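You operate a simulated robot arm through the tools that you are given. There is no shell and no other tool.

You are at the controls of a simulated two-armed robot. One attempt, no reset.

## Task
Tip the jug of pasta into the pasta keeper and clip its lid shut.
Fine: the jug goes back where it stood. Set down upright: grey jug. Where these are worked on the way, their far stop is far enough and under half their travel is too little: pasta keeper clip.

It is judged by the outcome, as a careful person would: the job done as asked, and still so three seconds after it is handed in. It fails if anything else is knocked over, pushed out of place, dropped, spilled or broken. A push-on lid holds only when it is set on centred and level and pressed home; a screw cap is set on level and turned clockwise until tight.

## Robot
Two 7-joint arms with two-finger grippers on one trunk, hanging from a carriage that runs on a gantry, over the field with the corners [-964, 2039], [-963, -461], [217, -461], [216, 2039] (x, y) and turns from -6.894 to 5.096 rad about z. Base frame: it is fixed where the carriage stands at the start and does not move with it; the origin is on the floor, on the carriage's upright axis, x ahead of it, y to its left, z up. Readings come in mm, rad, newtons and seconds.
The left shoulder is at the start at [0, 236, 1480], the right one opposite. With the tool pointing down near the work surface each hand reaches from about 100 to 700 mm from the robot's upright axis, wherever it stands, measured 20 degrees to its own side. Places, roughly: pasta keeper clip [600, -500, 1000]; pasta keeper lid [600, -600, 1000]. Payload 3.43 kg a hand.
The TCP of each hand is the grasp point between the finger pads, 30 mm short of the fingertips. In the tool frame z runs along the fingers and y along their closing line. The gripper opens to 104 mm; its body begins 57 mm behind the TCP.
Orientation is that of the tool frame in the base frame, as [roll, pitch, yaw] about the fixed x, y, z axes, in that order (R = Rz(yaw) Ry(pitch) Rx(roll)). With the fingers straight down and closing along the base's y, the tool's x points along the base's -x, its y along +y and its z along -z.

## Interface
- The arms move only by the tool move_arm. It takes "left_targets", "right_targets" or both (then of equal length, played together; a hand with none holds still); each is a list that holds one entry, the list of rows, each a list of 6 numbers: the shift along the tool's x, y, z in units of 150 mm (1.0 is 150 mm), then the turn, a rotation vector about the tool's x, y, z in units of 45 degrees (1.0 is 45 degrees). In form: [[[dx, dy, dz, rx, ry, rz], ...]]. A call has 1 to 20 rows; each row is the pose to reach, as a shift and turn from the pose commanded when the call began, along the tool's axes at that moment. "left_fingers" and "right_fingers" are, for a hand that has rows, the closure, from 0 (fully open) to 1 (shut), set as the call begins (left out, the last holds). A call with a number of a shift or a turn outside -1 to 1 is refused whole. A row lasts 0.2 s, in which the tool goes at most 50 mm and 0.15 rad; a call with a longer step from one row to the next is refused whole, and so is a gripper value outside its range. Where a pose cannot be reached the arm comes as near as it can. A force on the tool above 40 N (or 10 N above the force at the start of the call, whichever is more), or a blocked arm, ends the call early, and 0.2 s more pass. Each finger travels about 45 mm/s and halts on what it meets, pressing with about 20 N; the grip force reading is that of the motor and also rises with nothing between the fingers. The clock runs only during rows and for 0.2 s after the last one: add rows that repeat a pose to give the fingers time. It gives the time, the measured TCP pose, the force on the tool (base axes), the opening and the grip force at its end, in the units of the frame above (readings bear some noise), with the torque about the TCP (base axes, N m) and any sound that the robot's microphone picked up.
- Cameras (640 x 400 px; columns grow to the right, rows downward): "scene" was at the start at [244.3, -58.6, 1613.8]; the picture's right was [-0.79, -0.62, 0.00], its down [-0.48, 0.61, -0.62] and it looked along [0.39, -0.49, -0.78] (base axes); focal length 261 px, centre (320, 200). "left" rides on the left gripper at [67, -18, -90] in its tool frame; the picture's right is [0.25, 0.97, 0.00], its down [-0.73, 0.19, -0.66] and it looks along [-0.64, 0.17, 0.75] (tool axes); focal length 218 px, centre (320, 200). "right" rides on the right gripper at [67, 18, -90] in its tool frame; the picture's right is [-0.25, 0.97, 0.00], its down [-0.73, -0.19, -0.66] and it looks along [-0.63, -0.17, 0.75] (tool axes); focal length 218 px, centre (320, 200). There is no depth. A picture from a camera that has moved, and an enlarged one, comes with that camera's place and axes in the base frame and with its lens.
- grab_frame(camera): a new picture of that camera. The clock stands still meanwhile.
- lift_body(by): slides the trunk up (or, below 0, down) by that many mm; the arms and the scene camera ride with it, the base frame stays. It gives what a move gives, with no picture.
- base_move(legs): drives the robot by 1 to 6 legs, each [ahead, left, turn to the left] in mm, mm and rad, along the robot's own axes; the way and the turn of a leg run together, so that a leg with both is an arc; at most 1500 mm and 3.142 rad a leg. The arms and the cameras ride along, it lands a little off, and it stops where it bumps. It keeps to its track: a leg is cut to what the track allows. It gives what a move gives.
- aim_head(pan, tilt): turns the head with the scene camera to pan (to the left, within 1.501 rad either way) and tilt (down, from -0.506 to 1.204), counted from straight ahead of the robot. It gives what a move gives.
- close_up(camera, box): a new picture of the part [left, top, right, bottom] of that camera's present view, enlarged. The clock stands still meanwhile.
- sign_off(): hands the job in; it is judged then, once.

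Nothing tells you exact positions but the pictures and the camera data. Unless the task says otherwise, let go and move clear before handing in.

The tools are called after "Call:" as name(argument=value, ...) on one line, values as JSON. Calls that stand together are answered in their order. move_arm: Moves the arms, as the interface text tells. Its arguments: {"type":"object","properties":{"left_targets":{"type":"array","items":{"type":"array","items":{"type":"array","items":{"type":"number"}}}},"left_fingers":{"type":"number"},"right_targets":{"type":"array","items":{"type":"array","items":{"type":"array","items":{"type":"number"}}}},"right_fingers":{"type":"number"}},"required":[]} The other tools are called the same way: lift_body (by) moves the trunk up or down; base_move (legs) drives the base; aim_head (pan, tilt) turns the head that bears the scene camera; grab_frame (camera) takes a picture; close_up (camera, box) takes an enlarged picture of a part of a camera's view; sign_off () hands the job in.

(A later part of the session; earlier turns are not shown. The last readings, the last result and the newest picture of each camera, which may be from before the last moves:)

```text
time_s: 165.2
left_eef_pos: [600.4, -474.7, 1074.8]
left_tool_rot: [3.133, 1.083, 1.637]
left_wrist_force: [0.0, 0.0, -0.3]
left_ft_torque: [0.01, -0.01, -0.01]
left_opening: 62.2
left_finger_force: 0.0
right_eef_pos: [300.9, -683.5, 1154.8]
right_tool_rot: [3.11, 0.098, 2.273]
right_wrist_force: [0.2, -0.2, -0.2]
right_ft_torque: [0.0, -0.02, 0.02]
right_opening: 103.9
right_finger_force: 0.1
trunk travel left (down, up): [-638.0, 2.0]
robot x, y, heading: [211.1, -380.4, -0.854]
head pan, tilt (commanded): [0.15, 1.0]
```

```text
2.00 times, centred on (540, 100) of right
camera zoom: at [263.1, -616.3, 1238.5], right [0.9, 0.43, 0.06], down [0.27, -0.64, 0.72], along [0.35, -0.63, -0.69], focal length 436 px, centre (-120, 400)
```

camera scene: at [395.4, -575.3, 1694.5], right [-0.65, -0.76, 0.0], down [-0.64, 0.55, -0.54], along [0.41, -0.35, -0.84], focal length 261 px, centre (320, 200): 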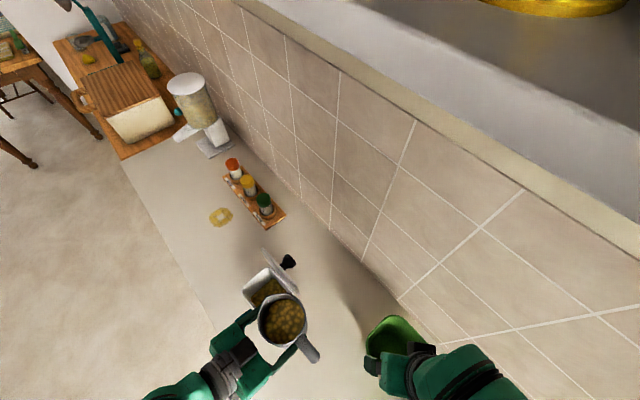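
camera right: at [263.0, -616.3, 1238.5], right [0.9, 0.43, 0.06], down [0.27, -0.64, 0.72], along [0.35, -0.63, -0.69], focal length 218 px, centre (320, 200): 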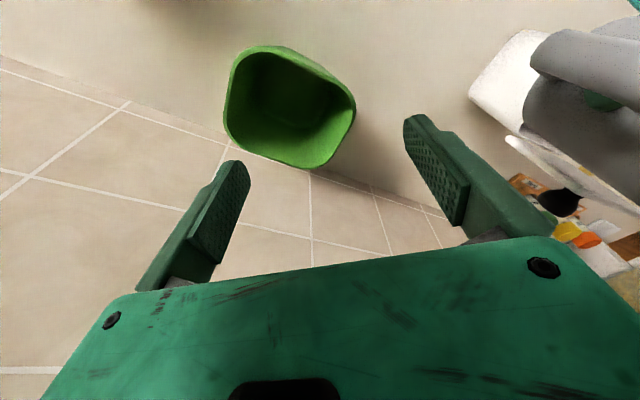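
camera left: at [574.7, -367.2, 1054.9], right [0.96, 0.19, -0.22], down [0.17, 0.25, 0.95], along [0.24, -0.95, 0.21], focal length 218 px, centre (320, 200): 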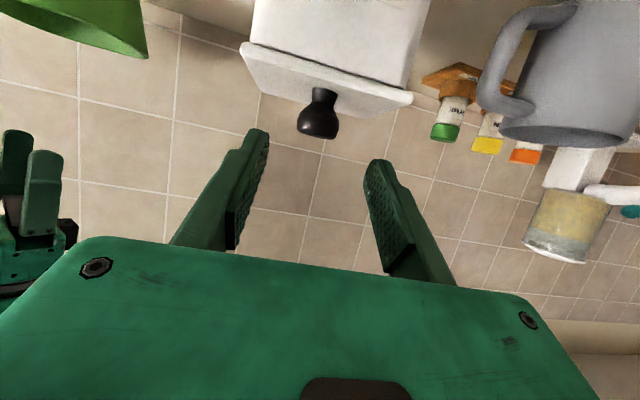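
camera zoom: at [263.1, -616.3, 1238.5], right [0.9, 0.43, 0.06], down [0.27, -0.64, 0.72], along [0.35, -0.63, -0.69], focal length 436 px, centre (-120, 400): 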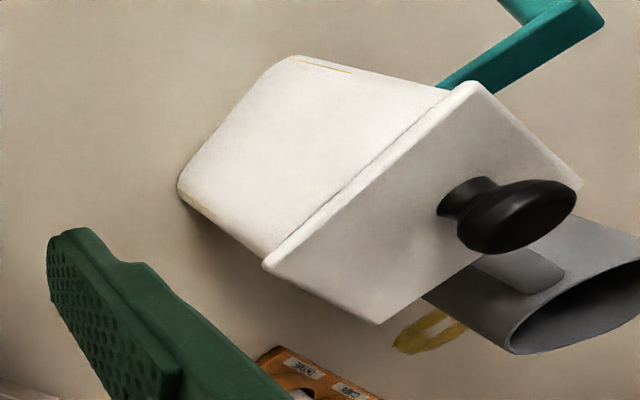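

The lid is shut. Now the clip: I'll bring the left hand in front of the hanging lever and look at it.

Call:
move_arm(left_targets=[[[0.1, 0, -0.1, 0, 0.06, 0], [0.2, 0, -0.176, 0, 0.12, 0], [0.3, 0, -0.176, 0, 0.2, 0], [0.4, 0, -0.176, 0, 0.3, 0], [0.5, 0, -0.176, 0, 0.4, 0], [0.607, -0.007, -0.176, 0, 0.474, 0]]])

Call:
grab_frame(camera="left")

Call:
close_up(camera="left", box=[230, 60, 400, 240])

Call:
close_up(camera="scene", box=[180, 240, 320, 360])

```text
time_s: 166.6
left_eef_pos: [594.1, -410.8, 1005.0]
left_tool_rot: [3.138, 0.71, 1.641]
left_wrist_force: [-0.6, -0.4, -0.3]
left_ft_torque: [0.02, -0.02, 0.02]
left_opening: 62.4
left_finger_force: 0.1
right_eef_pos: [300.8, -683.3, 1155.0]
right_tool_rot: [3.11, 0.1, 2.272]
right_wrist_force: [-0.9, 0.3, -0.7]
right_ft_torque: [-0.04, -0.04, 0.0]
right_opening: 104.0
right_finger_force: 0.1
trunk travel left (down, up): [-638.0, 2.0]
robot x, y, heading: [213.4, -376.3, -0.854]
head pan, tilt (commanded): [0.15, 1.0]
```

```text
taken
camera left: at [568.1, -304.0, 1027.0], right [0.95, 0.26, -0.16], down [0.2, -0.11, 0.97], along [0.24, -0.96, -0.16], focal length 218 px, centre (320, 200)
```

left: 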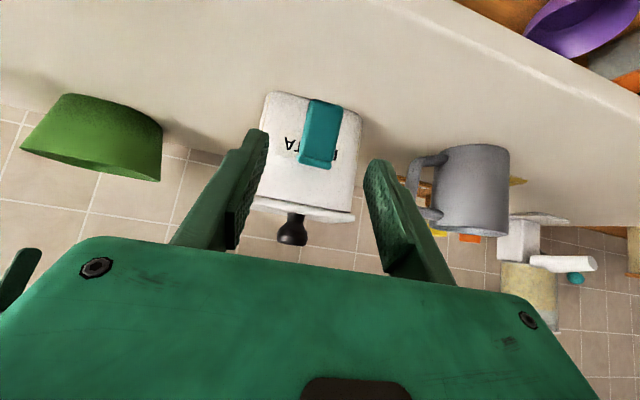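

```text
2.22 times, centred on (315, 150) of left
camera zoom: at [568.1, -304.0, 1027.0], right [0.95, 0.26, -0.16], down [0.2, -0.11, 0.97], along [0.24, -0.96, -0.16], focal length 485 px, centre (331, 311)
```

zoom: 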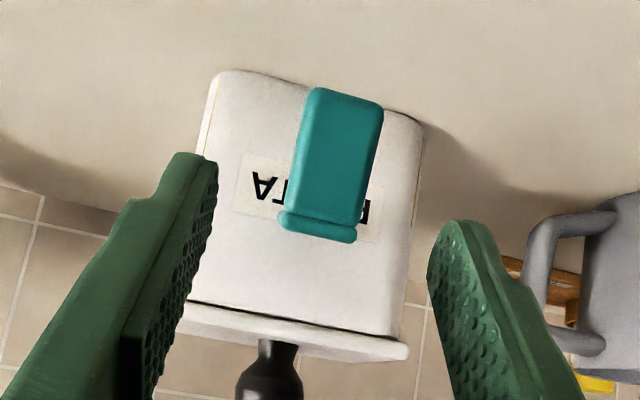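

```text
3.33 times, centred on (250, 300) of scene
camera zoom: at [395.5, -575.3, 1694.5], right [-0.65, -0.76, 0.0], down [-0.64, 0.55, -0.54], along [0.41, -0.35, -0.84], focal length 870 px, centre (553, -133)
```

zoom: 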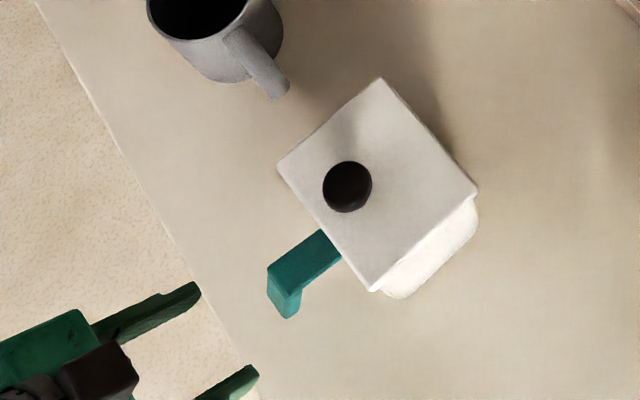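

The lever hangs at x≈601 with its grip section near (y -468, z 935). I'll advance to straddle it and close.

Call:
move_arm(left_targets=[[[0, 0.013, 0.15, 0, 0, 0], [0, 0.013, 0.3, 0, 0, 0], [0, 0.013, 0.45, 0, 0, 0], [0, 0.013, 0.6, 0, 0, 0], [0, 0.013, 0.6, 0, 0, 0]]])

Call:
grab_frame(camera="left")

Call:
close_up(camera="scene", box=[180, 240, 320, 360])

```text
time_s: 167.8
left_eef_pos: [600.9, -471.6, 937.2]
left_tool_rot: [3.137, 0.712, 1.639]
left_wrist_force: [0.4, -0.1, -0.3]
left_ft_torque: [-0.03, 0.02, -0.05]
left_opening: 62.3
left_finger_force: 0.0
right_eef_pos: [301.5, -682.2, 1154.4]
right_tool_rot: [3.11, 0.102, 2.272]
right_wrist_force: [-0.5, 0.9, 0.2]
right_ft_torque: [-0.04, 0.01, 0.01]
right_opening: 103.8
right_finger_force: 0.0
trunk travel left (down, up): [-638.0, 2.0]
robot x, y, heading: [216.2, -381.3, -0.859]
head pan, tilt (commanded): [0.15, 1.0]
```

```text
taken
camera left: at [575.1, -363.4, 959.4], right [0.95, 0.26, -0.16], down [0.2, -0.11, 0.97], along [0.24, -0.96, -0.16], focal length 218 px, centre (320, 200)
```

left: 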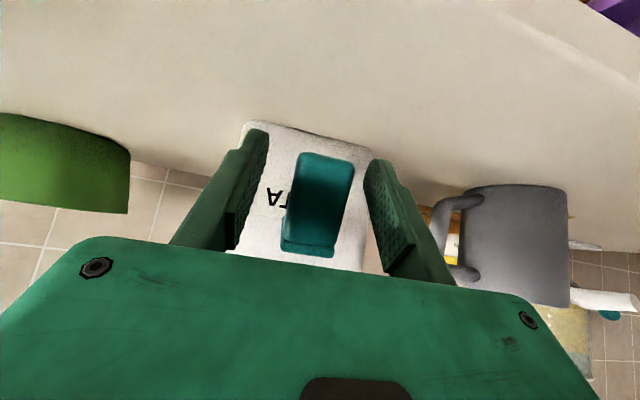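

```text
3.33 times, centred on (250, 300) of scene
camera zoom: at [395.5, -575.3, 1694.5], right [-0.65, -0.76, 0.0], down [-0.64, 0.55, -0.54], along [0.41, -0.35, -0.84], focal length 870 px, centre (553, -133)
```

zoom: 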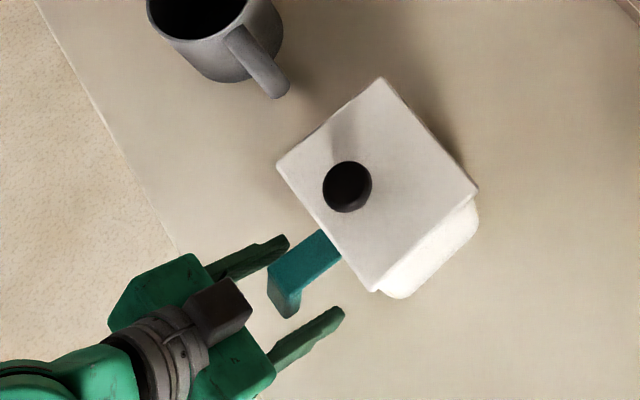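

Call:
move_arm(left_targets=[[[0, 0, 0, 0, 0, 0], [0, 0, 0, 0, 0, 0], [0, 0, 0, 0, 0, 0], [0, 0, 0, 0, 0, 0]]], left_fingers=1)

Call:
grab_frame(camera="left")

```text
time_s: 168.8
left_eef_pos: [601.7, -470.9, 937.2]
left_tool_rot: [3.137, 0.71, 1.641]
left_wrist_force: [0.2, -1.0, 0.3]
left_ft_torque: [0.07, -0.14, -0.17]
left_opening: 29.2
left_finger_force: 20.0
right_eef_pos: [301.9, -683.3, 1156.1]
right_tool_rot: [3.11, 0.099, 2.271]
right_wrist_force: [0.4, 0.2, 0.5]
right_ft_torque: [0.0, 0.0, -0.02]
right_opening: 103.6
right_finger_force: 0.1
trunk travel left (down, up): [-638.0, 2.0]
robot x, y, heading: [212.9, -380.9, -0.858]
head pan, tilt (commanded): [0.15, 1.0]
```

```text
taken
camera left: at [574.9, -363.2, 959.4], right [0.95, 0.26, -0.16], down [0.2, -0.11, 0.97], along [0.24, -0.96, -0.16], focal length 218 px, centre (320, 200)
```

left: 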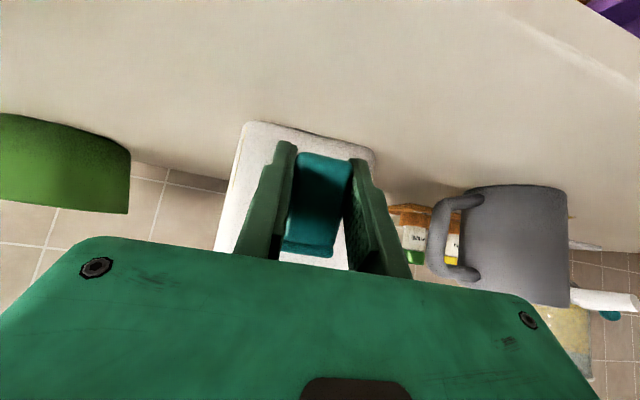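

The grip works, but closing needs about 75° of rotation, and I want the hand to turn rigidly with the lever so that it doesn't lift the box. I'll let go and re-grip from a flatter angle.

Call:
move_arm(left_targets=[[[0, 0, 0, 0, 0, 0], [0, 0, 0, 0, 0, 0], [0, 0, 0, 0, 0, 0], [0, 0, -0.13, 0, 0, 0], [0, 0, -0.3, 0, 0, 0], [0, 0, -0.45, 0, 0, 0]]], left_fingers=0.4)

```text
time_s: 170.2
left_eef_pos: [597.4, -425.8, 989.6]
left_tool_rot: [3.139, 0.709, 1.643]
left_wrist_force: [-1.1, -0.4, 0.7]
left_ft_torque: [-0.03, 0.04, 0.01]
left_opening: 62.5
left_finger_force: 0.1
right_eef_pos: [300.3, -683.9, 1154.4]
right_tool_rot: [3.11, 0.097, 2.272]
right_wrist_force: [-0.2, 0.2, 0.2]
right_ft_torque: [0.04, 0.01, -0.03]
right_opening: 104.1
right_finger_force: 0.0
trunk travel left (down, up): [-638.0, 2.0]
robot x, y, heading: [215.3, -380.5, -0.854]
head pan, tilt (commanded): [0.15, 1.0]
```

Call:
move_arm(left_targets=[[[0.038, 0, 0.011, 0, -0.135, 0], [0.075, 0, 0.023, 0, -0.27, 0], [0.112, 0.003, 0.035, 0, -0.405, 0], [0.15, 0.005, 0.046, 0, -0.542, 0]]])

Call:
move_arm(left_targets=[[[0, 0, 0.1, 0, 0, 0], [0, 0, 0.2, 0, 0, 0], [0, 0, 0.3, 0, 0, 0], [0, 0, 0.4, 0, 0, 0], [0, 0, 0.4, 0, 0, 0]]])

Call:
grab_frame(camera="left")

Call:
close_up(camera="scene", box=[180, 240, 320, 360])

```text
time_s: 171.2
left_eef_pos: [596.8, -413.6, 969.0]
left_tool_rot: [3.131, 1.137, 1.633]
left_wrist_force: [-0.3, -0.6, -0.5]
left_ft_torque: [-0.02, -0.02, -0.04]
left_opening: 62.3
left_finger_force: 0.0
right_eef_pos: [300.8, -683.9, 1155.3]
right_tool_rot: [3.111, 0.101, 2.272]
right_wrist_force: [0.7, -0.9, 1.0]
right_ft_torque: [-0.02, 0.02, 0.0]
right_opening: 104.1
right_finger_force: 0.0
trunk travel left (down, up): [-638.0, 2.0]
robot x, y, heading: [214.3, -380.9, -0.859]
head pan, tilt (commanded): [0.15, 1.0]
```

```text
time_s: 172.4
left_eef_pos: [601.5, -466.4, 942.3]
left_tool_rot: [3.133, 1.135, 1.636]
left_wrist_force: [1.1, -0.9, -1.3]
left_ft_torque: [0.0, 0.0, 0.01]
left_opening: 62.4
left_finger_force: 0.0
right_eef_pos: [300.8, -683.2, 1155.7]
right_tool_rot: [3.111, 0.101, 2.271]
right_wrist_force: [0.1, 0.0, -0.1]
right_ft_torque: [-0.01, -0.02, 0.02]
right_opening: 104.0
right_finger_force: 0.0
trunk travel left (down, up): [-638.0, 2.0]
robot x, y, heading: [214.9, -380.8, -0.854]
head pan, tilt (commanded): [0.15, 1.0]
```

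```text
taken
camera left: at [575.4, -359.3, 916.9], right [0.96, 0.18, -0.23], down [0.17, 0.3, 0.94], along [0.23, -0.94, 0.26], focal length 218 px, centre (320, 200)
```

left: 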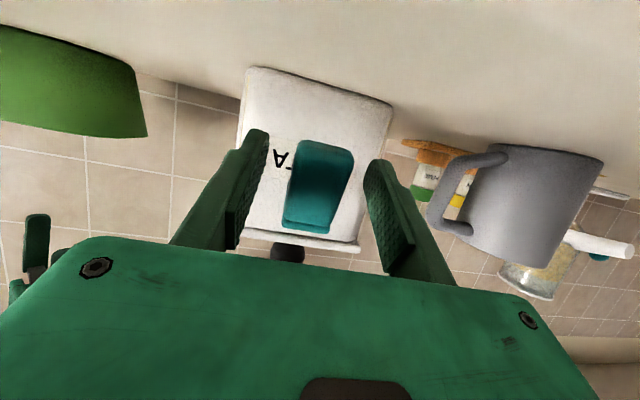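

```text
3.33 times, centred on (250, 300) of scene
camera zoom: at [395.5, -575.3, 1694.5], right [-0.65, -0.76, 0.0], down [-0.64, 0.55, -0.54], along [0.41, -0.35, -0.84], focal length 870 px, centre (553, -133)
```

zoom: 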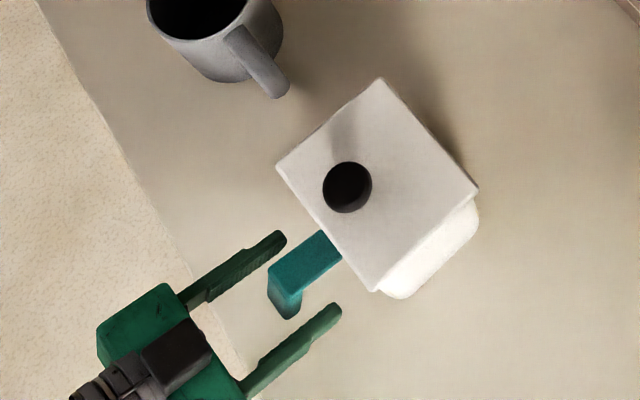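

Call:
move_arm(left_targets=[[[0, 0, 0, 0, 0, 0], [0, 0, 0, 0, 0, 0], [0, 0, 0, 0, 0, 0], [0, 0, 0, 0, 0, 0]]], left_fingers=1)

Call:
grab_frame(camera="left")

Call:
close_up(camera="scene", box=[180, 240, 320, 360])

```text
time_s: 173.4
left_eef_pos: [602.1, -466.4, 943.1]
left_tool_rot: [3.133, 1.137, 1.636]
left_wrist_force: [0.4, -0.1, -1.1]
left_ft_torque: [0.08, -0.14, -0.19]
left_opening: 29.4
left_finger_force: 20.5
right_eef_pos: [301.1, -683.3, 1155.9]
right_tool_rot: [3.109, 0.099, 2.272]
right_wrist_force: [0.6, 0.3, 0.2]
right_ft_torque: [0.0, -0.01, 0.01]
right_opening: 104.0
right_finger_force: 0.0
trunk travel left (down, up): [-638.0, 2.0]
robot x, y, heading: [215.4, -378.4, -0.858]
head pan, tilt (commanded): [0.15, 1.0]
```

```text
taken
camera left: at [575.2, -359.2, 916.9], right [0.96, 0.18, -0.23], down [0.17, 0.3, 0.94], along [0.23, -0.94, 0.26], focal length 218 px, centre (320, 200)
```

left: 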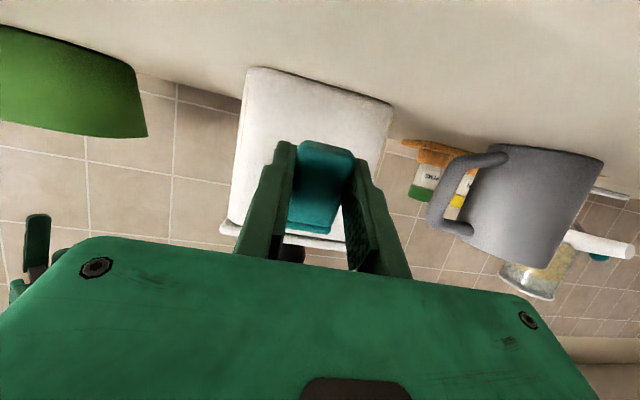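

```text
3.33 times, centred on (250, 300) of scene
camera zoom: at [395.4, -575.4, 1694.5], right [-0.65, -0.76, 0.0], down [-0.64, 0.55, -0.54], along [0.41, -0.35, -0.84], focal length 870 px, centre (553, -133)
```

zoom: 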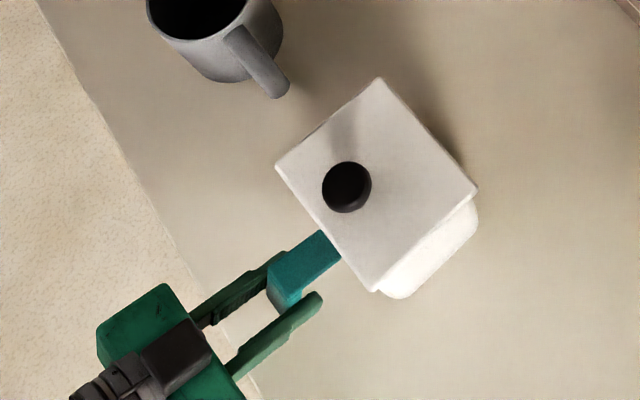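

I have the lever. I'll swing it 10° toward shut, turning the hand with it, and check forces.

Call:
move_arm(left_targets=[[[-0.0145, 0, -0.009, 0, 0.0556, 0], [-0.029, 0, -0.0176, 0, 0.111, 0], [-0.044, 0, -0.025, 0, 0.167, 0], [-0.0594, 0, -0.0325, 0, 0.222, 0]]])

Call:
close_up(camera="scene", box=[180, 240, 320, 360])

```text
time_s: 174.4
left_eef_pos: [600.4, -465.6, 954.5]
left_tool_rot: [3.134, 0.963, 1.64]
left_wrist_force: [-0.2, -0.2, 0.5]
left_ft_torque: [0.13, -0.02, -0.18]
left_opening: 29.1
left_finger_force: 19.8
right_eef_pos: [300.5, -684.8, 1155.0]
right_tool_rot: [3.111, 0.099, 2.272]
right_wrist_force: [0.3, -1.0, -0.7]
right_ft_torque: [-0.04, -0.01, -0.01]
right_opening: 104.1
right_finger_force: 0.0
trunk travel left (down, up): [-638.0, 2.0]
robot x, y, heading: [211.5, -379.8, -0.858]
head pan, tilt (commanded): [0.15, 1.0]
```

```text
3.33 times, centred on (250, 300) of scene
camera zoom: at [395.4, -575.3, 1694.4], right [-0.65, -0.76, 0.0], down [-0.64, 0.55, -0.54], along [0.41, -0.35, -0.84], focal length 870 px, centre (553, -133)
```

zoom: 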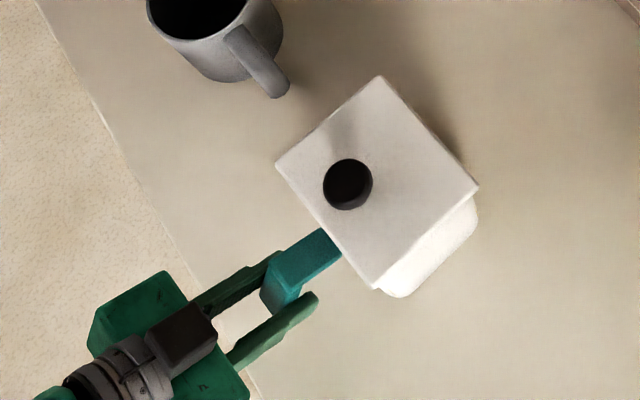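

Call:
move_arm(left_targets=[[[-0.029, 0, -0.0176, 0, 0.111, 0], [-0.0594, 0, -0.0325, 0, 0.222, 0], [-0.091, 0, -0.0447, 0, 0.333, 0], [-0.1236, 0, -0.0541, 0, 0.444, 0], [-0.1568, 0, -0.0607, 0, 0.556, 0], [-0.1905, 0, -0.0643, 0, 0.667, 0], [-0.2244, 0, -0.065, 0, 0.778, 0], [-0.2583, 0, -0.0627, 0, 0.889, 0]]])

Call:
close_up(camera="scene", box=[180, 240, 320, 360])

Call:
grab_frame(camera="left")

```text
time_s: 176.2
left_eef_pos: [601.1, -479.7, 990.7]
left_tool_rot: [3.138, 0.265, 1.645]
left_wrist_force: [0.7, -1.8, -0.9]
left_ft_torque: [0.12, -0.03, 0.1]
left_opening: 29.5
left_finger_force: 20.0
right_eef_pos: [299.7, -682.4, 1156.0]
right_tool_rot: [3.11, 0.101, 2.272]
right_wrist_force: [0.6, 0.1, -0.2]
right_ft_torque: [0.02, -0.02, -0.01]
right_opening: 103.9
right_finger_force: 0.0
trunk travel left (down, up): [-638.0, 2.0]
robot x, y, heading: [215.5, -378.9, -0.858]
head pan, tilt (commanded): [0.15, 1.0]
```

```text
3.33 times, centred on (250, 300) of scene
camera zoom: at [395.4, -575.4, 1694.5], right [-0.65, -0.76, 0.0], down [-0.64, 0.55, -0.54], along [0.41, -0.35, -0.84], focal length 870 px, centre (553, -133)
```

zoom: 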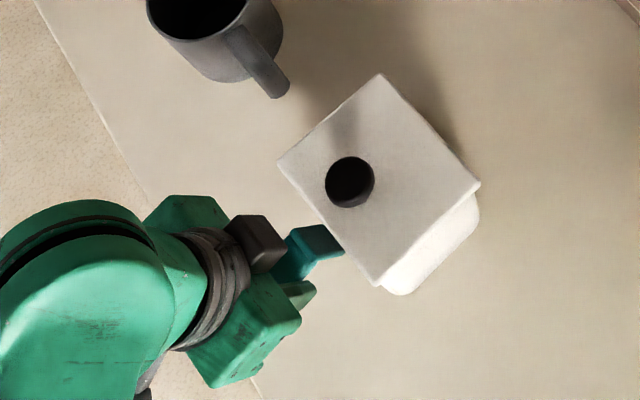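

```text
taken
camera left: at [576.9, -394.4, 1057.9], right [0.95, 0.31, -0.06], down [0.23, -0.52, 0.82], along [0.23, -0.8, -0.56], focal length 218 px, centre (320, 200)
```

left: 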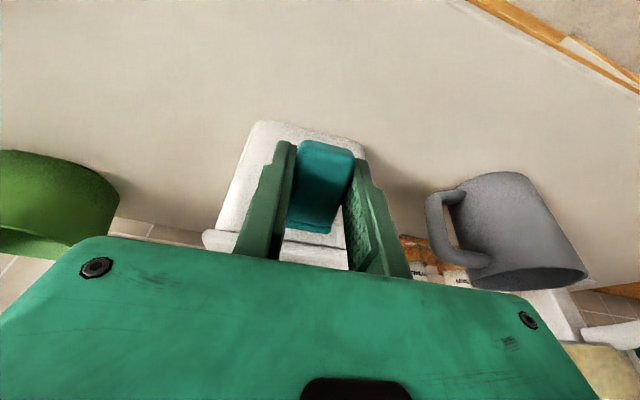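

Call:
move_arm(left_targets=[[[-0.029, 0, -0.0176, 0, 0.111, 0], [-0.0594, 0, -0.0325, 0, 0.222, 0], [-0.091, 0, -0.0447, 0, 0.333, 0], [-0.1236, 0, -0.0541, 0, 0.444, 0]]])

Call:
close_up(camera="scene", box=[180, 240, 320, 360])

Call:
close_up(camera="left", box=[230, 110, 400, 280])

```text
time_s: 177.2
left_eef_pos: [603.2, -496.4, 1004.5]
left_tool_rot: [3.139, -0.083, 1.645]
left_wrist_force: [0.5, 0.1, -0.2]
left_ft_torque: [-0.38, -0.06, 0.02]
left_opening: 29.2
left_finger_force: 20.2
right_eef_pos: [300.5, -684.4, 1155.1]
right_tool_rot: [3.11, 0.099, 2.272]
right_wrist_force: [-0.1, -0.3, -0.7]
right_ft_torque: [-0.02, -0.01, -0.01]
right_opening: 104.1
right_finger_force: 0.1
trunk travel left (down, up): [-638.0, 2.0]
robot x, y, heading: [217.5, -379.5, -0.859]
head pan, tilt (commanded): [0.15, 1.0]
```

```text
3.33 times, centred on (250, 300) of scene
camera zoom: at [395.5, -575.4, 1694.6], right [-0.65, -0.76, 0.0], down [-0.64, 0.55, -0.54], along [0.41, -0.35, -0.84], focal length 870 px, centre (553, -133)
```

zoom: 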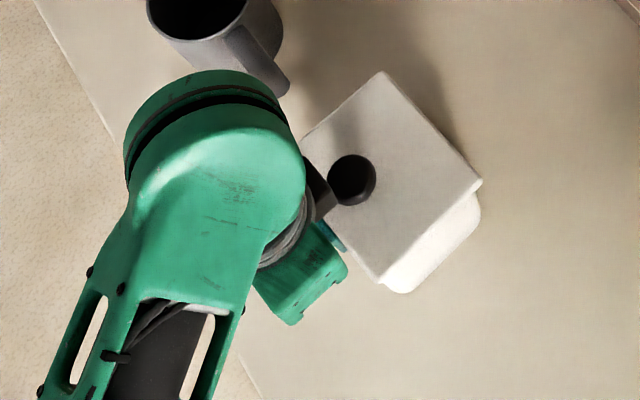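

```text
2.35 times, centred on (315, 195) of left
camera zoom: at [580.4, -439.8, 1097.0], right [0.95, 0.32, 0.02], down [0.25, -0.77, 0.59], along [0.21, -0.56, -0.8], focal length 514 px, centre (332, 212)
```

zoom: 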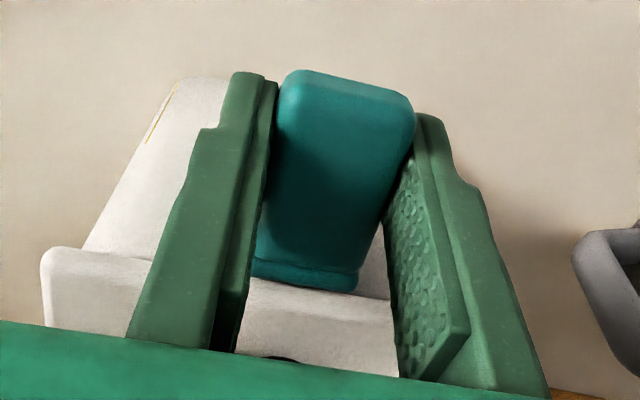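

The clip is up against the lid edge and resists slightly (0.38 Nm), so it's at or near its shut stop. I'll nudge a few degrees more and compare.

Call:
move_arm(left_targets=[[[-0.0087, 0, -0.0054, 0, 0.0333, 0], [-0.0173, 0, -0.0107, 0, 0.0667, 0], [-0.0173, 0, -0.0107, 0, 0.0667, 0]]])

Call:
close_up(camera="scene", box=[180, 240, 320, 360])

Call:
close_up(camera="left", box=[230, 110, 400, 280])

Call:
close_up(camera="right", box=[440, 0, 640, 200])

```text
time_s: 178.0
left_eef_pos: [603.0, -499.6, 1005.4]
left_tool_rot: [3.135, -0.138, 1.645]
left_wrist_force: [-0.1, 3.9, 5.4]
left_ft_torque: [-0.59, -0.01, -0.05]
left_opening: 29.3
left_finger_force: 19.9
right_eef_pos: [301.7, -682.9, 1155.8]
right_tool_rot: [3.11, 0.099, 2.273]
right_wrist_force: [-0.2, -0.5, 0.1]
right_ft_torque: [-0.01, -0.02, -0.01]
right_opening: 104.1
right_finger_force: 0.1
trunk travel left (down, up): [-638.0, 2.0]
robot x, y, heading: [214.2, -379.2, -0.857]
head pan, tilt (commanded): [0.15, 1.0]
```

```text
3.33 times, centred on (250, 300) of scene
camera zoom: at [395.6, -575.2, 1694.5], right [-0.65, -0.76, 0.0], down [-0.64, 0.55, -0.54], along [0.41, -0.35, -0.84], focal length 870 px, centre (553, -133)
```

zoom: 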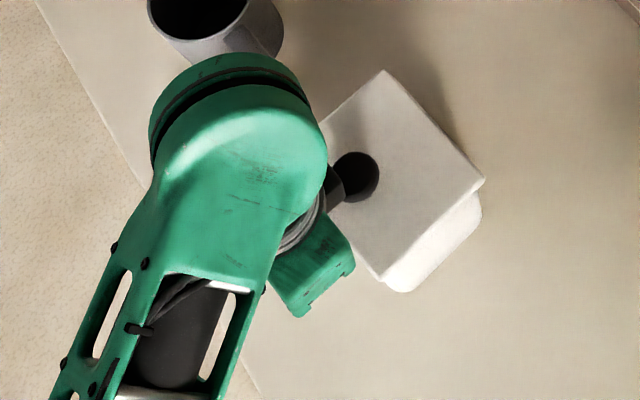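

```text
2.35 times, centred on (315, 195) of left
camera zoom: at [581.2, -447.3, 1101.4], right [0.95, 0.32, 0.04], down [0.25, -0.8, 0.55], along [0.21, -0.51, -0.83], focal length 514 px, centre (332, 212)
```

zoom: 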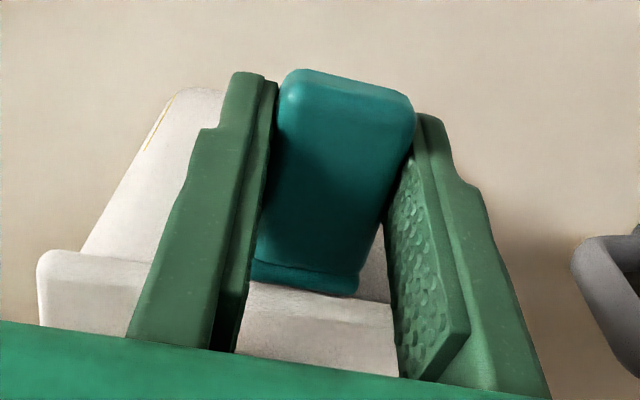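

```text
2.00 times, centred on (540, 100) of right
camera zoom: at [263.3, -616.0, 1238.5], right [0.9, 0.43, 0.06], down [0.27, -0.64, 0.72], along [0.35, -0.63, -0.69], focal length 436 px, centre (-120, 400)
```

zoom: 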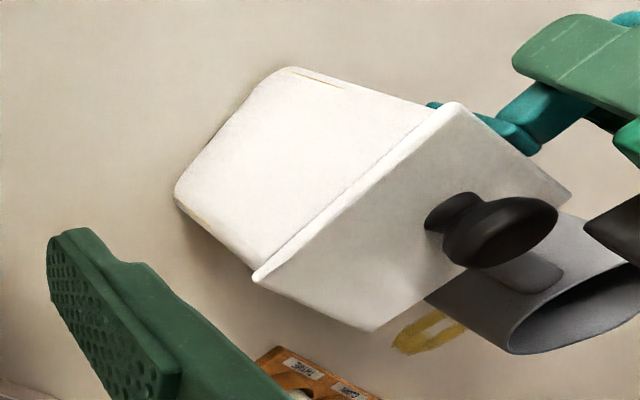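

The clip is hard against its stop and the box is starting to give, so I'll ease back those few degrees, release the lever and inspect.

Call:
move_arm(left_targets=[[[0.0087, 0, 0.0054, 0, -0.0333, 0], [0.0173, 0, 0.0107, 0, -0.0667, 0], [0.025, 0, 0.0145, 0, -0.09, 0], [0.025, 0, 0.0145, 0, -0.09, 0]]])

Call:
close_up(camera="right", box=[440, 0, 640, 200])

```text
time_s: 179.0
left_eef_pos: [602.1, -493.8, 1003.6]
left_tool_rot: [3.137, -0.065, 1.645]
left_wrist_force: [-1.4, -0.2, 0.3]
left_ft_torque: [0.07, 0.08, -0.11]
left_opening: 29.5
left_finger_force: 20.0
right_eef_pos: [300.2, -683.8, 1155.5]
right_tool_rot: [3.11, 0.1, 2.271]
right_wrist_force: [-0.6, -0.1, 0.0]
right_ft_torque: [0.04, 0.0, 0.0]
right_opening: 104.0
right_finger_force: 0.0
trunk travel left (down, up): [-638.0, 2.0]
robot x, y, heading: [213.6, -384.7, -0.859]
head pan, tilt (commanded): [0.15, 1.0]
```

```text
2.00 times, centred on (540, 100) of right
camera zoom: at [262.9, -616.3, 1238.5], right [0.9, 0.43, 0.05], down [0.27, -0.64, 0.72], along [0.35, -0.63, -0.69], focal length 436 px, centre (-120, 400)
```

zoom: 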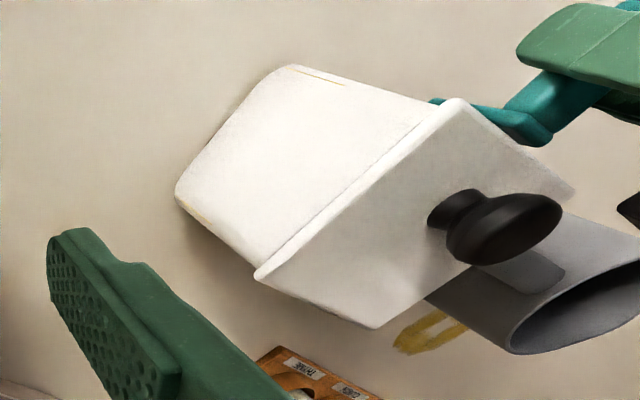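

Call:
move_arm(left_targets=[[[0, 0, 0, 0, 0, 0], [0, 0, 0, 0, 0, 0], [0, 0, 0, 0, 0, 0], [0, 0, -0.15, 0, 0, 0], [0, 0, -0.35, 0, 0, 0], [0.1, 0, -0.55, 0, 0, 0]]], left_fingers=0.35)

Call:
close_up(camera="left", box=[220, 60, 420, 260])

Call:
close_up(camera="scene", box=[200, 250, 320, 350])

Call:
close_up(camera="right", box=[440, 0, 640, 200])

```text
time_s: 180.4
left_eef_pos: [600.0, -486.2, 1086.2]
left_tool_rot: [3.138, -0.066, 1.645]
left_wrist_force: [-0.2, 0.0, -0.1]
left_ft_torque: [0.03, 0.0, -0.02]
left_opening: 67.5
left_finger_force: 0.0
right_eef_pos: [301.9, -683.6, 1156.6]
right_tool_rot: [3.111, 0.101, 2.271]
right_wrist_force: [0.6, 0.1, 0.0]
right_ft_torque: [-0.01, -0.01, 0.01]
right_opening: 103.8
right_finger_force: 0.1
trunk travel left (down, up): [-638.0, 2.0]
robot x, y, heading: [213.4, -382.4, -0.86]
head pan, tilt (commanded): [0.15, 1.0]
```

```text
2.00 times, centred on (320, 160) of left
camera zoom: at [578.3, -427.9, 1178.5], right [0.95, 0.32, 0.02], down [0.24, -0.76, 0.61], along [0.21, -0.57, -0.79], focal length 436 px, centre (320, 280)
```

zoom: 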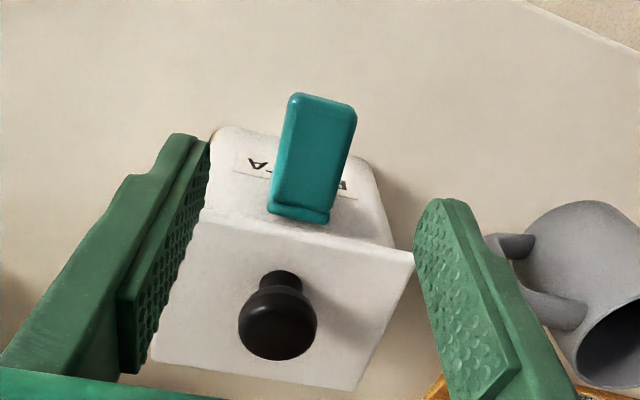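

```text
4.00 times, centred on (260, 300) of scene
camera zoom: at [395.5, -575.3, 1694.4], right [-0.65, -0.76, 0.0], down [-0.64, 0.55, -0.54], along [0.41, -0.35, -0.84], focal length 1044 px, centre (560, -200)
```

zoom: 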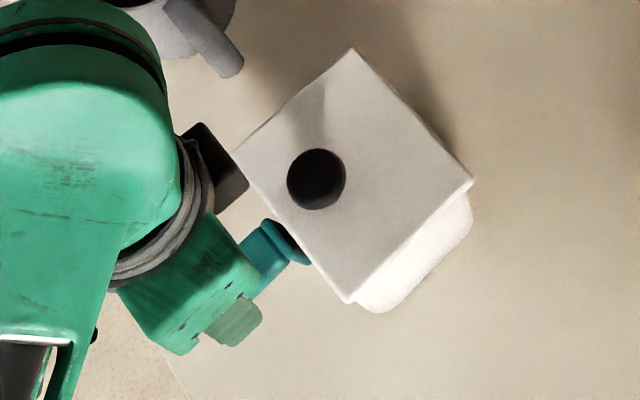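

```text
2.00 times, centred on (540, 100) of right
camera zoom: at [263.1, -616.3, 1238.4], right [0.9, 0.43, 0.06], down [0.27, -0.64, 0.72], along [0.35, -0.63, -0.69], focal length 436 px, centre (-120, 400)
```

zoom: 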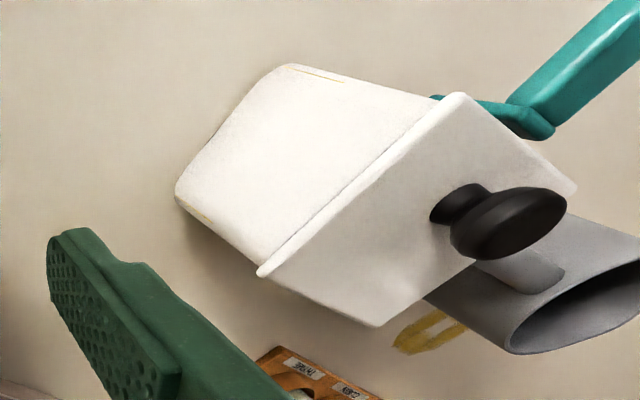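

The clip has come up, but a gap of about 6 mm remains, like when it was half-popped before. The lid may not be pressed fully home, so I'll press on the knob top with closed fingers first.

Call:
move_arm(left_targets=[[[0, 0, -0.16, 0, -0.04, 0], [-0.16, 0, -0.2, 0, -0.085, 0], [-0.32, 0, -0.2, 0, -0.085, 0], [-0.475, 0, -0.2, 0, -0.085, 0], [-0.475, 0, -0.2, 0, -0.085, 0]]], left_fingers=1)

Call:
move_arm(left_targets=[[[0, 0, 0.05, 0, 0, 0], [0, 0, 0.1, 0, 0, 0], [0, 0, 0.15, 0, 0, 0], [0, 0, 0.18, 0, 0, 0], [0, 0, 0.2, 0, 0, 0], [0, 0, 0.21, 0, 0, 0], [0, 0, 0.22, 0, 0, 0]]])

Call:
grab_frame(camera="left")

Call:
close_up(camera="right", box=[440, 0, 640, 200])

```text
time_s: 181.6
left_eef_pos: [607.0, -558.9, 1114.1]
left_tool_rot: [3.138, -0.001, 1.644]
left_wrist_force: [-0.4, -0.3, -0.3]
left_ft_torque: [0.03, -0.01, -0.01]
left_opening: 0.1
left_finger_force: 20.1
right_eef_pos: [301.1, -683.0, 1155.0]
right_tool_rot: [3.109, 0.1, 2.273]
right_wrist_force: [-0.1, 0.2, -0.5]
right_ft_torque: [-0.01, -0.02, -0.01]
right_opening: 103.8
right_finger_force: 0.0
trunk travel left (down, up): [-638.0, 2.0]
robot x, y, heading: [217.0, -383.0, -0.857]
head pan, tilt (commanded): [0.15, 1.0]
```

```text
time_s: 183.2
left_eef_pos: [606.8, -557.8, 1079.3]
left_tool_rot: [3.138, 0.0, 1.644]
left_wrist_force: [-0.1, -0.6, 0.2]
left_ft_torque: [0.03, 0.02, 0.04]
left_opening: 0.0
left_finger_force: 20.1
right_eef_pos: [300.7, -683.3, 1155.2]
right_tool_rot: [3.11, 0.101, 2.274]
right_wrist_force: [0.6, -0.1, 0.3]
right_ft_torque: [0.02, 0.03, 0.01]
right_opening: 104.0
right_finger_force: 0.0
trunk travel left (down, up): [-638.0, 2.0]
robot x, y, heading: [212.6, -382.0, -0.855]
head pan, tilt (commanded): [0.15, 1.0]
```

```text
taken
camera left: at [584.1, -493.2, 1166.4], right [0.95, 0.32, 0.0], down [0.24, -0.71, 0.66], along [0.21, -0.62, -0.75], focal length 218 px, centre (320, 200)
```

left: 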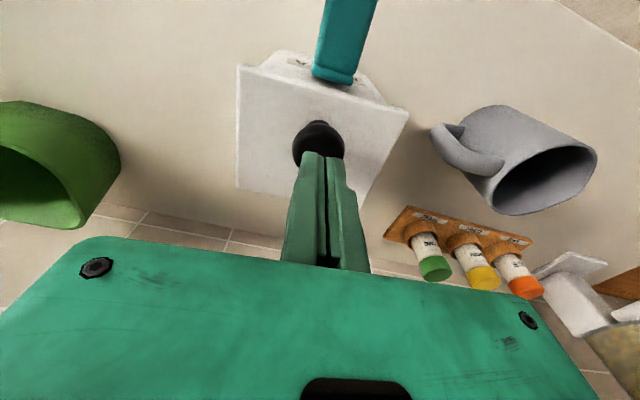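

```text
2.00 times, centred on (540, 100) of right
camera zoom: at [263.1, -616.3, 1238.5], right [0.9, 0.43, 0.06], down [0.27, -0.64, 0.72], along [0.35, -0.63, -0.69], focal length 436 px, centre (-120, 400)
```

zoom: 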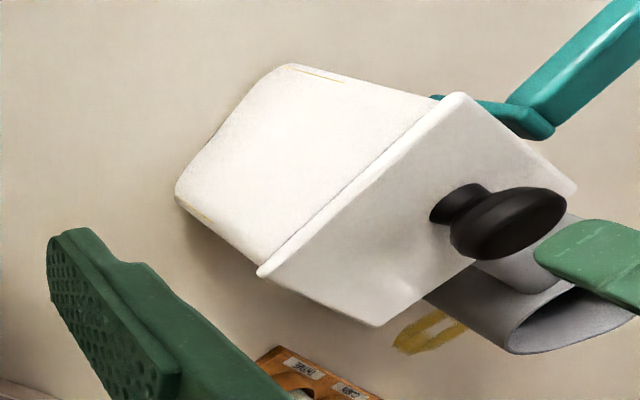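

Call:
move_arm(left_targets=[[[0, 0, 0.013, 0, 0, 0], [0, 0, 0.027, 0, 0, 0], [0, 0, 0.04, 0, 0, 0]]])

Call:
move_arm(left_targets=[[[0, 0, 0.007, 0, 0, 0], [0, 0, 0.013, 0, 0, 0], [0, 0, 0.02, 0, 0, 0]]])

```text
time_s: 184.0
left_eef_pos: [607.3, -558.8, 1074.1]
left_tool_rot: [3.138, 0.001, 1.641]
left_wrist_force: [0.1, -0.5, 0.9]
left_ft_torque: [-0.01, -0.04, -0.04]
left_opening: 0.0
left_finger_force: 19.8
right_eef_pos: [301.6, -683.8, 1155.3]
right_tool_rot: [3.108, 0.098, 2.274]
right_wrist_force: [-0.1, 0.0, 0.1]
right_ft_torque: [0.0, 0.02, -0.03]
right_opening: 103.9
right_finger_force: 0.1
trunk travel left (down, up): [-638.0, 2.0]
robot x, y, heading: [213.2, -381.1, -0.853]
head pan, tilt (commanded): [0.15, 1.0]
```

```text
time_s: 184.8
left_eef_pos: [607.4, -558.4, 1070.8]
left_tool_rot: [3.138, -0.002, 1.644]
left_wrist_force: [-0.2, -0.4, -0.5]
left_ft_torque: [0.03, 0.01, -0.01]
left_opening: 0.0
left_finger_force: 20.2
right_eef_pos: [301.1, -682.5, 1155.6]
right_tool_rot: [3.111, 0.1, 2.274]
right_wrist_force: [-0.6, -0.2, -0.2]
right_ft_torque: [0.02, 0.02, -0.01]
right_opening: 104.0
right_finger_force: 0.1
trunk travel left (down, up): [-638.0, 2.0]
robot x, y, heading: [214.8, -380.7, -0.858]
head pan, tilt (commanded): [0.15, 1.0]
```

Call:
move_arm(left_targets=[[[0, 0, 0.007, 0, 0, 0], [0, 0, 0.013, 0, 0, 0], [0, 0, 0.02, 0, 0, 0], [0, 0, 0.027, 0, 0, 0]]])

Call:
close_up(camera="right", box=[440, 0, 640, 200])

```text
time_s: 185.8
left_eef_pos: [605.8, -558.6, 1066.8]
left_tool_rot: [3.138, -0.001, 1.644]
left_wrist_force: [0.0, -0.5, 0.1]
left_ft_torque: [0.0, -0.04, 0.0]
left_opening: 0.1
left_finger_force: 19.8
right_eef_pos: [299.6, -684.6, 1155.6]
right_tool_rot: [3.11, 0.102, 2.272]
right_wrist_force: [-0.5, 0.3, -0.1]
right_ft_torque: [-0.02, 0.01, -0.01]
right_opening: 104.1
right_finger_force: 0.0
trunk travel left (down, up): [-638.0, 2.0]
robot x, y, heading: [215.4, -376.3, -0.86]
head pan, tilt (commanded): [0.15, 1.0]
```

```text
2.00 times, centred on (540, 100) of right
camera zoom: at [263.1, -616.3, 1238.5], right [0.9, 0.43, 0.06], down [0.27, -0.64, 0.72], along [0.35, -0.63, -0.69], focal length 436 px, centre (-120, 400)
```

zoom: 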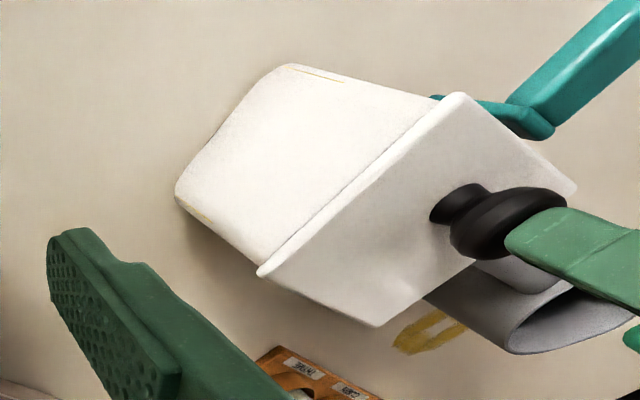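

Call:
move_arm(left_targets=[[[0, 0, 0.007, 0, 0, 0], [0, 0, 0.013, 0, 0, 0], [0, 0, 0.02, 0, 0, 0], [0, 0, 0.027, 0, 0, 0]]])

```text
time_s: 186.8
left_eef_pos: [608.4, -557.4, 1064.8]
left_tool_rot: [3.136, 0.006, 1.643]
left_wrist_force: [-6.7, 7.2, 24.4]
left_ft_torque: [-0.07, 0.16, -0.07]
left_opening: 6.0
left_finger_force: 20.2
right_eef_pos: [301.4, -681.9, 1156.2]
right_tool_rot: [3.11, 0.1, 2.273]
right_wrist_force: [-0.4, -0.2, 0.0]
right_ft_torque: [0.01, -0.02, 0.0]
right_opening: 104.0
right_finger_force: 0.0
trunk travel left (down, up): [-638.0, 2.0]
robot x, y, heading: [210.9, -376.4, -0.855]
head pan, tilt (commanded): [0.15, 1.0]
```

The lid has been pressed with about 24 N. I'll lift off and compare the clip gap.

Call:
move_arm(left_targets=[[[0, 0, -0.05, 0, 0, 0], [0, 0, -0.15, 0, 0, 0], [0.1, 0, -0.3, 0, 0, 0], [0.35, 0, -0.3, 0, 0, 0], [0.5, 0, -0.3, 0, 0, 0]]])

Call:
close_up(camera="left", box=[220, 60, 420, 260])

Call:
close_up(camera="left", box=[270, 100, 350, 180])

Call:
close_up(camera="right", box=[560, 20, 640, 100])

```text
time_s: 188.0
left_eef_pos: [601.8, -484.2, 1105.7]
left_tool_rot: [3.138, -0.001, 1.644]
left_wrist_force: [-0.8, 0.9, -0.1]
left_ft_torque: [0.03, 0.01, 0.0]
left_opening: 0.0
left_finger_force: 20.2
right_eef_pos: [301.9, -684.3, 1156.2]
right_tool_rot: [3.108, 0.1, 2.272]
right_wrist_force: [0.2, 0.5, -0.4]
right_ft_torque: [-0.01, 0.01, 0.03]
right_opening: 103.9
right_finger_force: 0.0
trunk travel left (down, up): [-638.0, 2.0]
robot x, y, heading: [215.9, -379.1, -0.859]
head pan, tilt (commanded): [0.15, 1.0]
```

```text
2.00 times, centred on (320, 160) of left
camera zoom: at [578.7, -419.3, 1193.3], right [0.95, 0.32, 0.0], down [0.24, -0.71, 0.66], along [0.21, -0.62, -0.75], focal length 436 px, centre (320, 280)
```

zoom: 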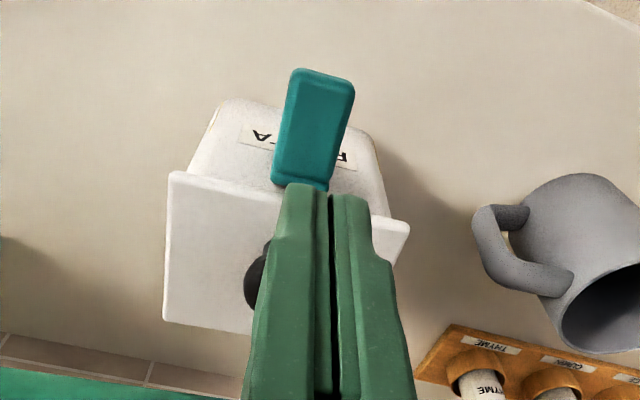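

```text
5.00 times, centred on (310, 140) of left
camera zoom: at [578.7, -419.3, 1193.3], right [0.95, 0.32, 0.0], down [0.24, -0.71, 0.66], along [0.21, -0.62, -0.75], focal length 1091 px, centre (370, 500)
```

zoom: 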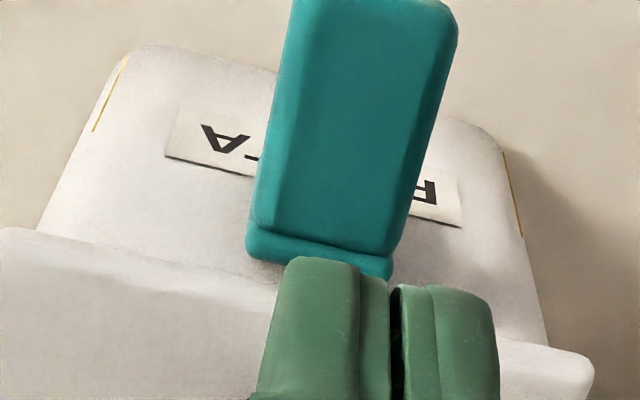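

```text
5.00 times, centred on (600, 60) of right
camera zoom: at [263.1, -616.3, 1238.5], right [0.9, 0.43, 0.06], down [0.27, -0.64, 0.72], along [0.35, -0.63, -0.69], focal length 1091 px, centre (-1080, 900)
```

zoom: 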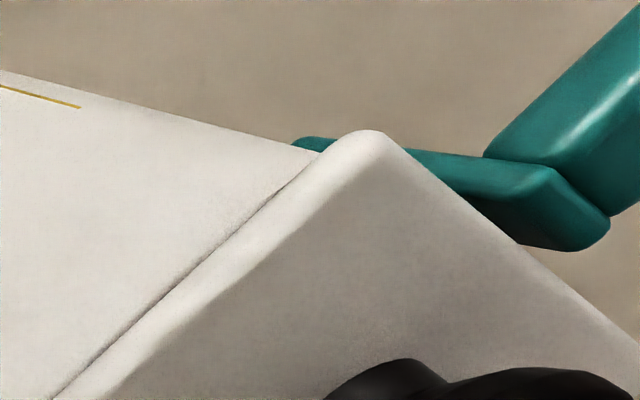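

Before trying again, I'll take the same overhead view I used originally, to measure exactly how far the clip is from its shut position.

Call:
move_arm(left_targets=[[[-0.1, 0, -0.075, 0, 0, 0], [-0.25, 0, -0.075, 0, 0, 0], [-0.4, -0.01, -0.075, 0, 0, 0], [-0.475, -0.015, -0.075, 0, 0, 0]]], left_fingers=0)

Call:
close_up(camera="left", box=[220, 20, 420, 200])

Call:
close_up(camera="left", box=[290, 0, 390, 100])

```text
time_s: 189.0
left_eef_pos: [604.4, -556.1, 1118.3]
left_tool_rot: [3.138, 0.001, 1.644]
left_wrist_force: [-0.3, 0.1, -0.3]
left_ft_torque: [-0.02, -0.01, -0.03]
left_opening: 88.3
left_finger_force: 0.2
right_eef_pos: [300.5, -682.8, 1155.5]
right_tool_rot: [3.112, 0.1, 2.273]
right_wrist_force: [-0.8, 0.1, -0.9]
right_ft_torque: [0.01, 0.02, 0.03]
right_opening: 103.7
right_finger_force: 0.1
trunk travel left (down, up): [-638.0, 2.0]
robot x, y, heading: [213.3, -378.1, -0.861]
head pan, tilt (commanded): [0.15, 1.0]
```

```text
2.22 times, centred on (320, 110) of left
camera zoom: at [582.3, -490.5, 1205.7], right [0.95, 0.32, 0.0], down [0.24, -0.71, 0.66], along [0.21, -0.62, -0.75], focal length 485 px, centre (320, 400)
```

zoom: 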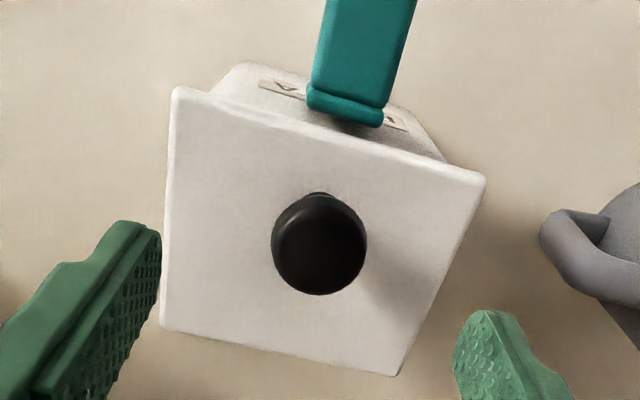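

```text
4.00 times, centred on (340, 50) of left
camera zoom: at [582.3, -490.5, 1205.7], right [0.95, 0.32, 0.0], down [0.24, -0.71, 0.66], along [0.21, -0.62, -0.75], focal length 873 px, centre (240, 800)
```

zoom: 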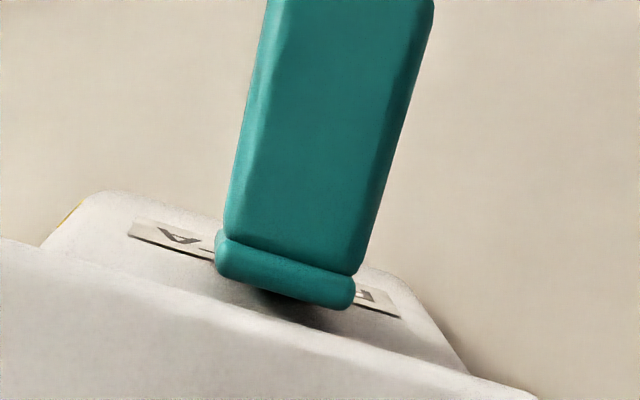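

It's in the same half-popped position (about 6°): my easing back with the lever still gripped pulled it open again. I'll grip the lever from above, press it shut and release right there.

Call:
move_arm(left_targets=[[[0.14, 0, 0, 0, 0, 0], [0.28, 0.004, 0, 0, 0, 0], [0.413, 0.008, 0, 0, 0, 0], [0.413, 0.008, 0.2, 0, 0, 0], [0.413, 0.008, 0.4, 0, 0, 0], [0.413, 0.008, 0.5, 0, 0, 0]]], left_fingers=0.35)

Call:
grab_frame(camera="left")

```text
time_s: 190.4
left_eef_pos: [600.6, -492.9, 1044.0]
left_tool_rot: [3.139, 0.001, 1.646]
left_wrist_force: [-0.4, -0.7, 0.3]
left_ft_torque: [-0.03, 0.0, -0.01]
left_opening: 67.5
left_finger_force: 0.1
right_eef_pos: [300.1, -684.0, 1156.0]
right_tool_rot: [3.11, 0.099, 2.272]
right_wrist_force: [0.1, 0.0, 0.2]
right_ft_torque: [0.03, 0.0, 0.01]
right_opening: 103.8
right_finger_force: 0.0
trunk travel left (down, up): [-638.0, 2.0]
robot x, y, heading: [214.0, -379.5, -0.861]
head pan, tilt (commanded): [0.15, 1.0]
```

```text
taken
camera left: at [577.6, -428.3, 1130.7], right [0.95, 0.32, 0.0], down [0.24, -0.71, 0.66], along [0.21, -0.62, -0.75], focal length 218 px, centre (320, 200)
```

left: 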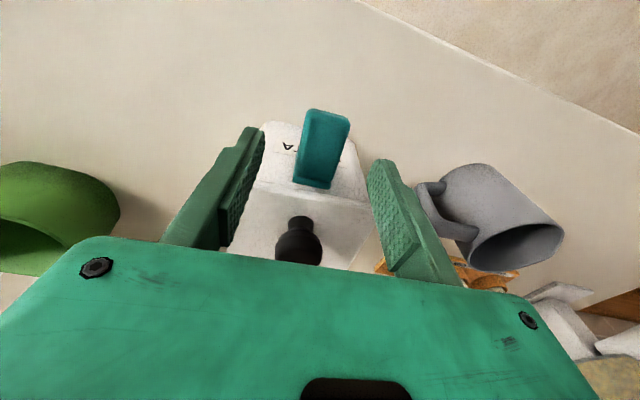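

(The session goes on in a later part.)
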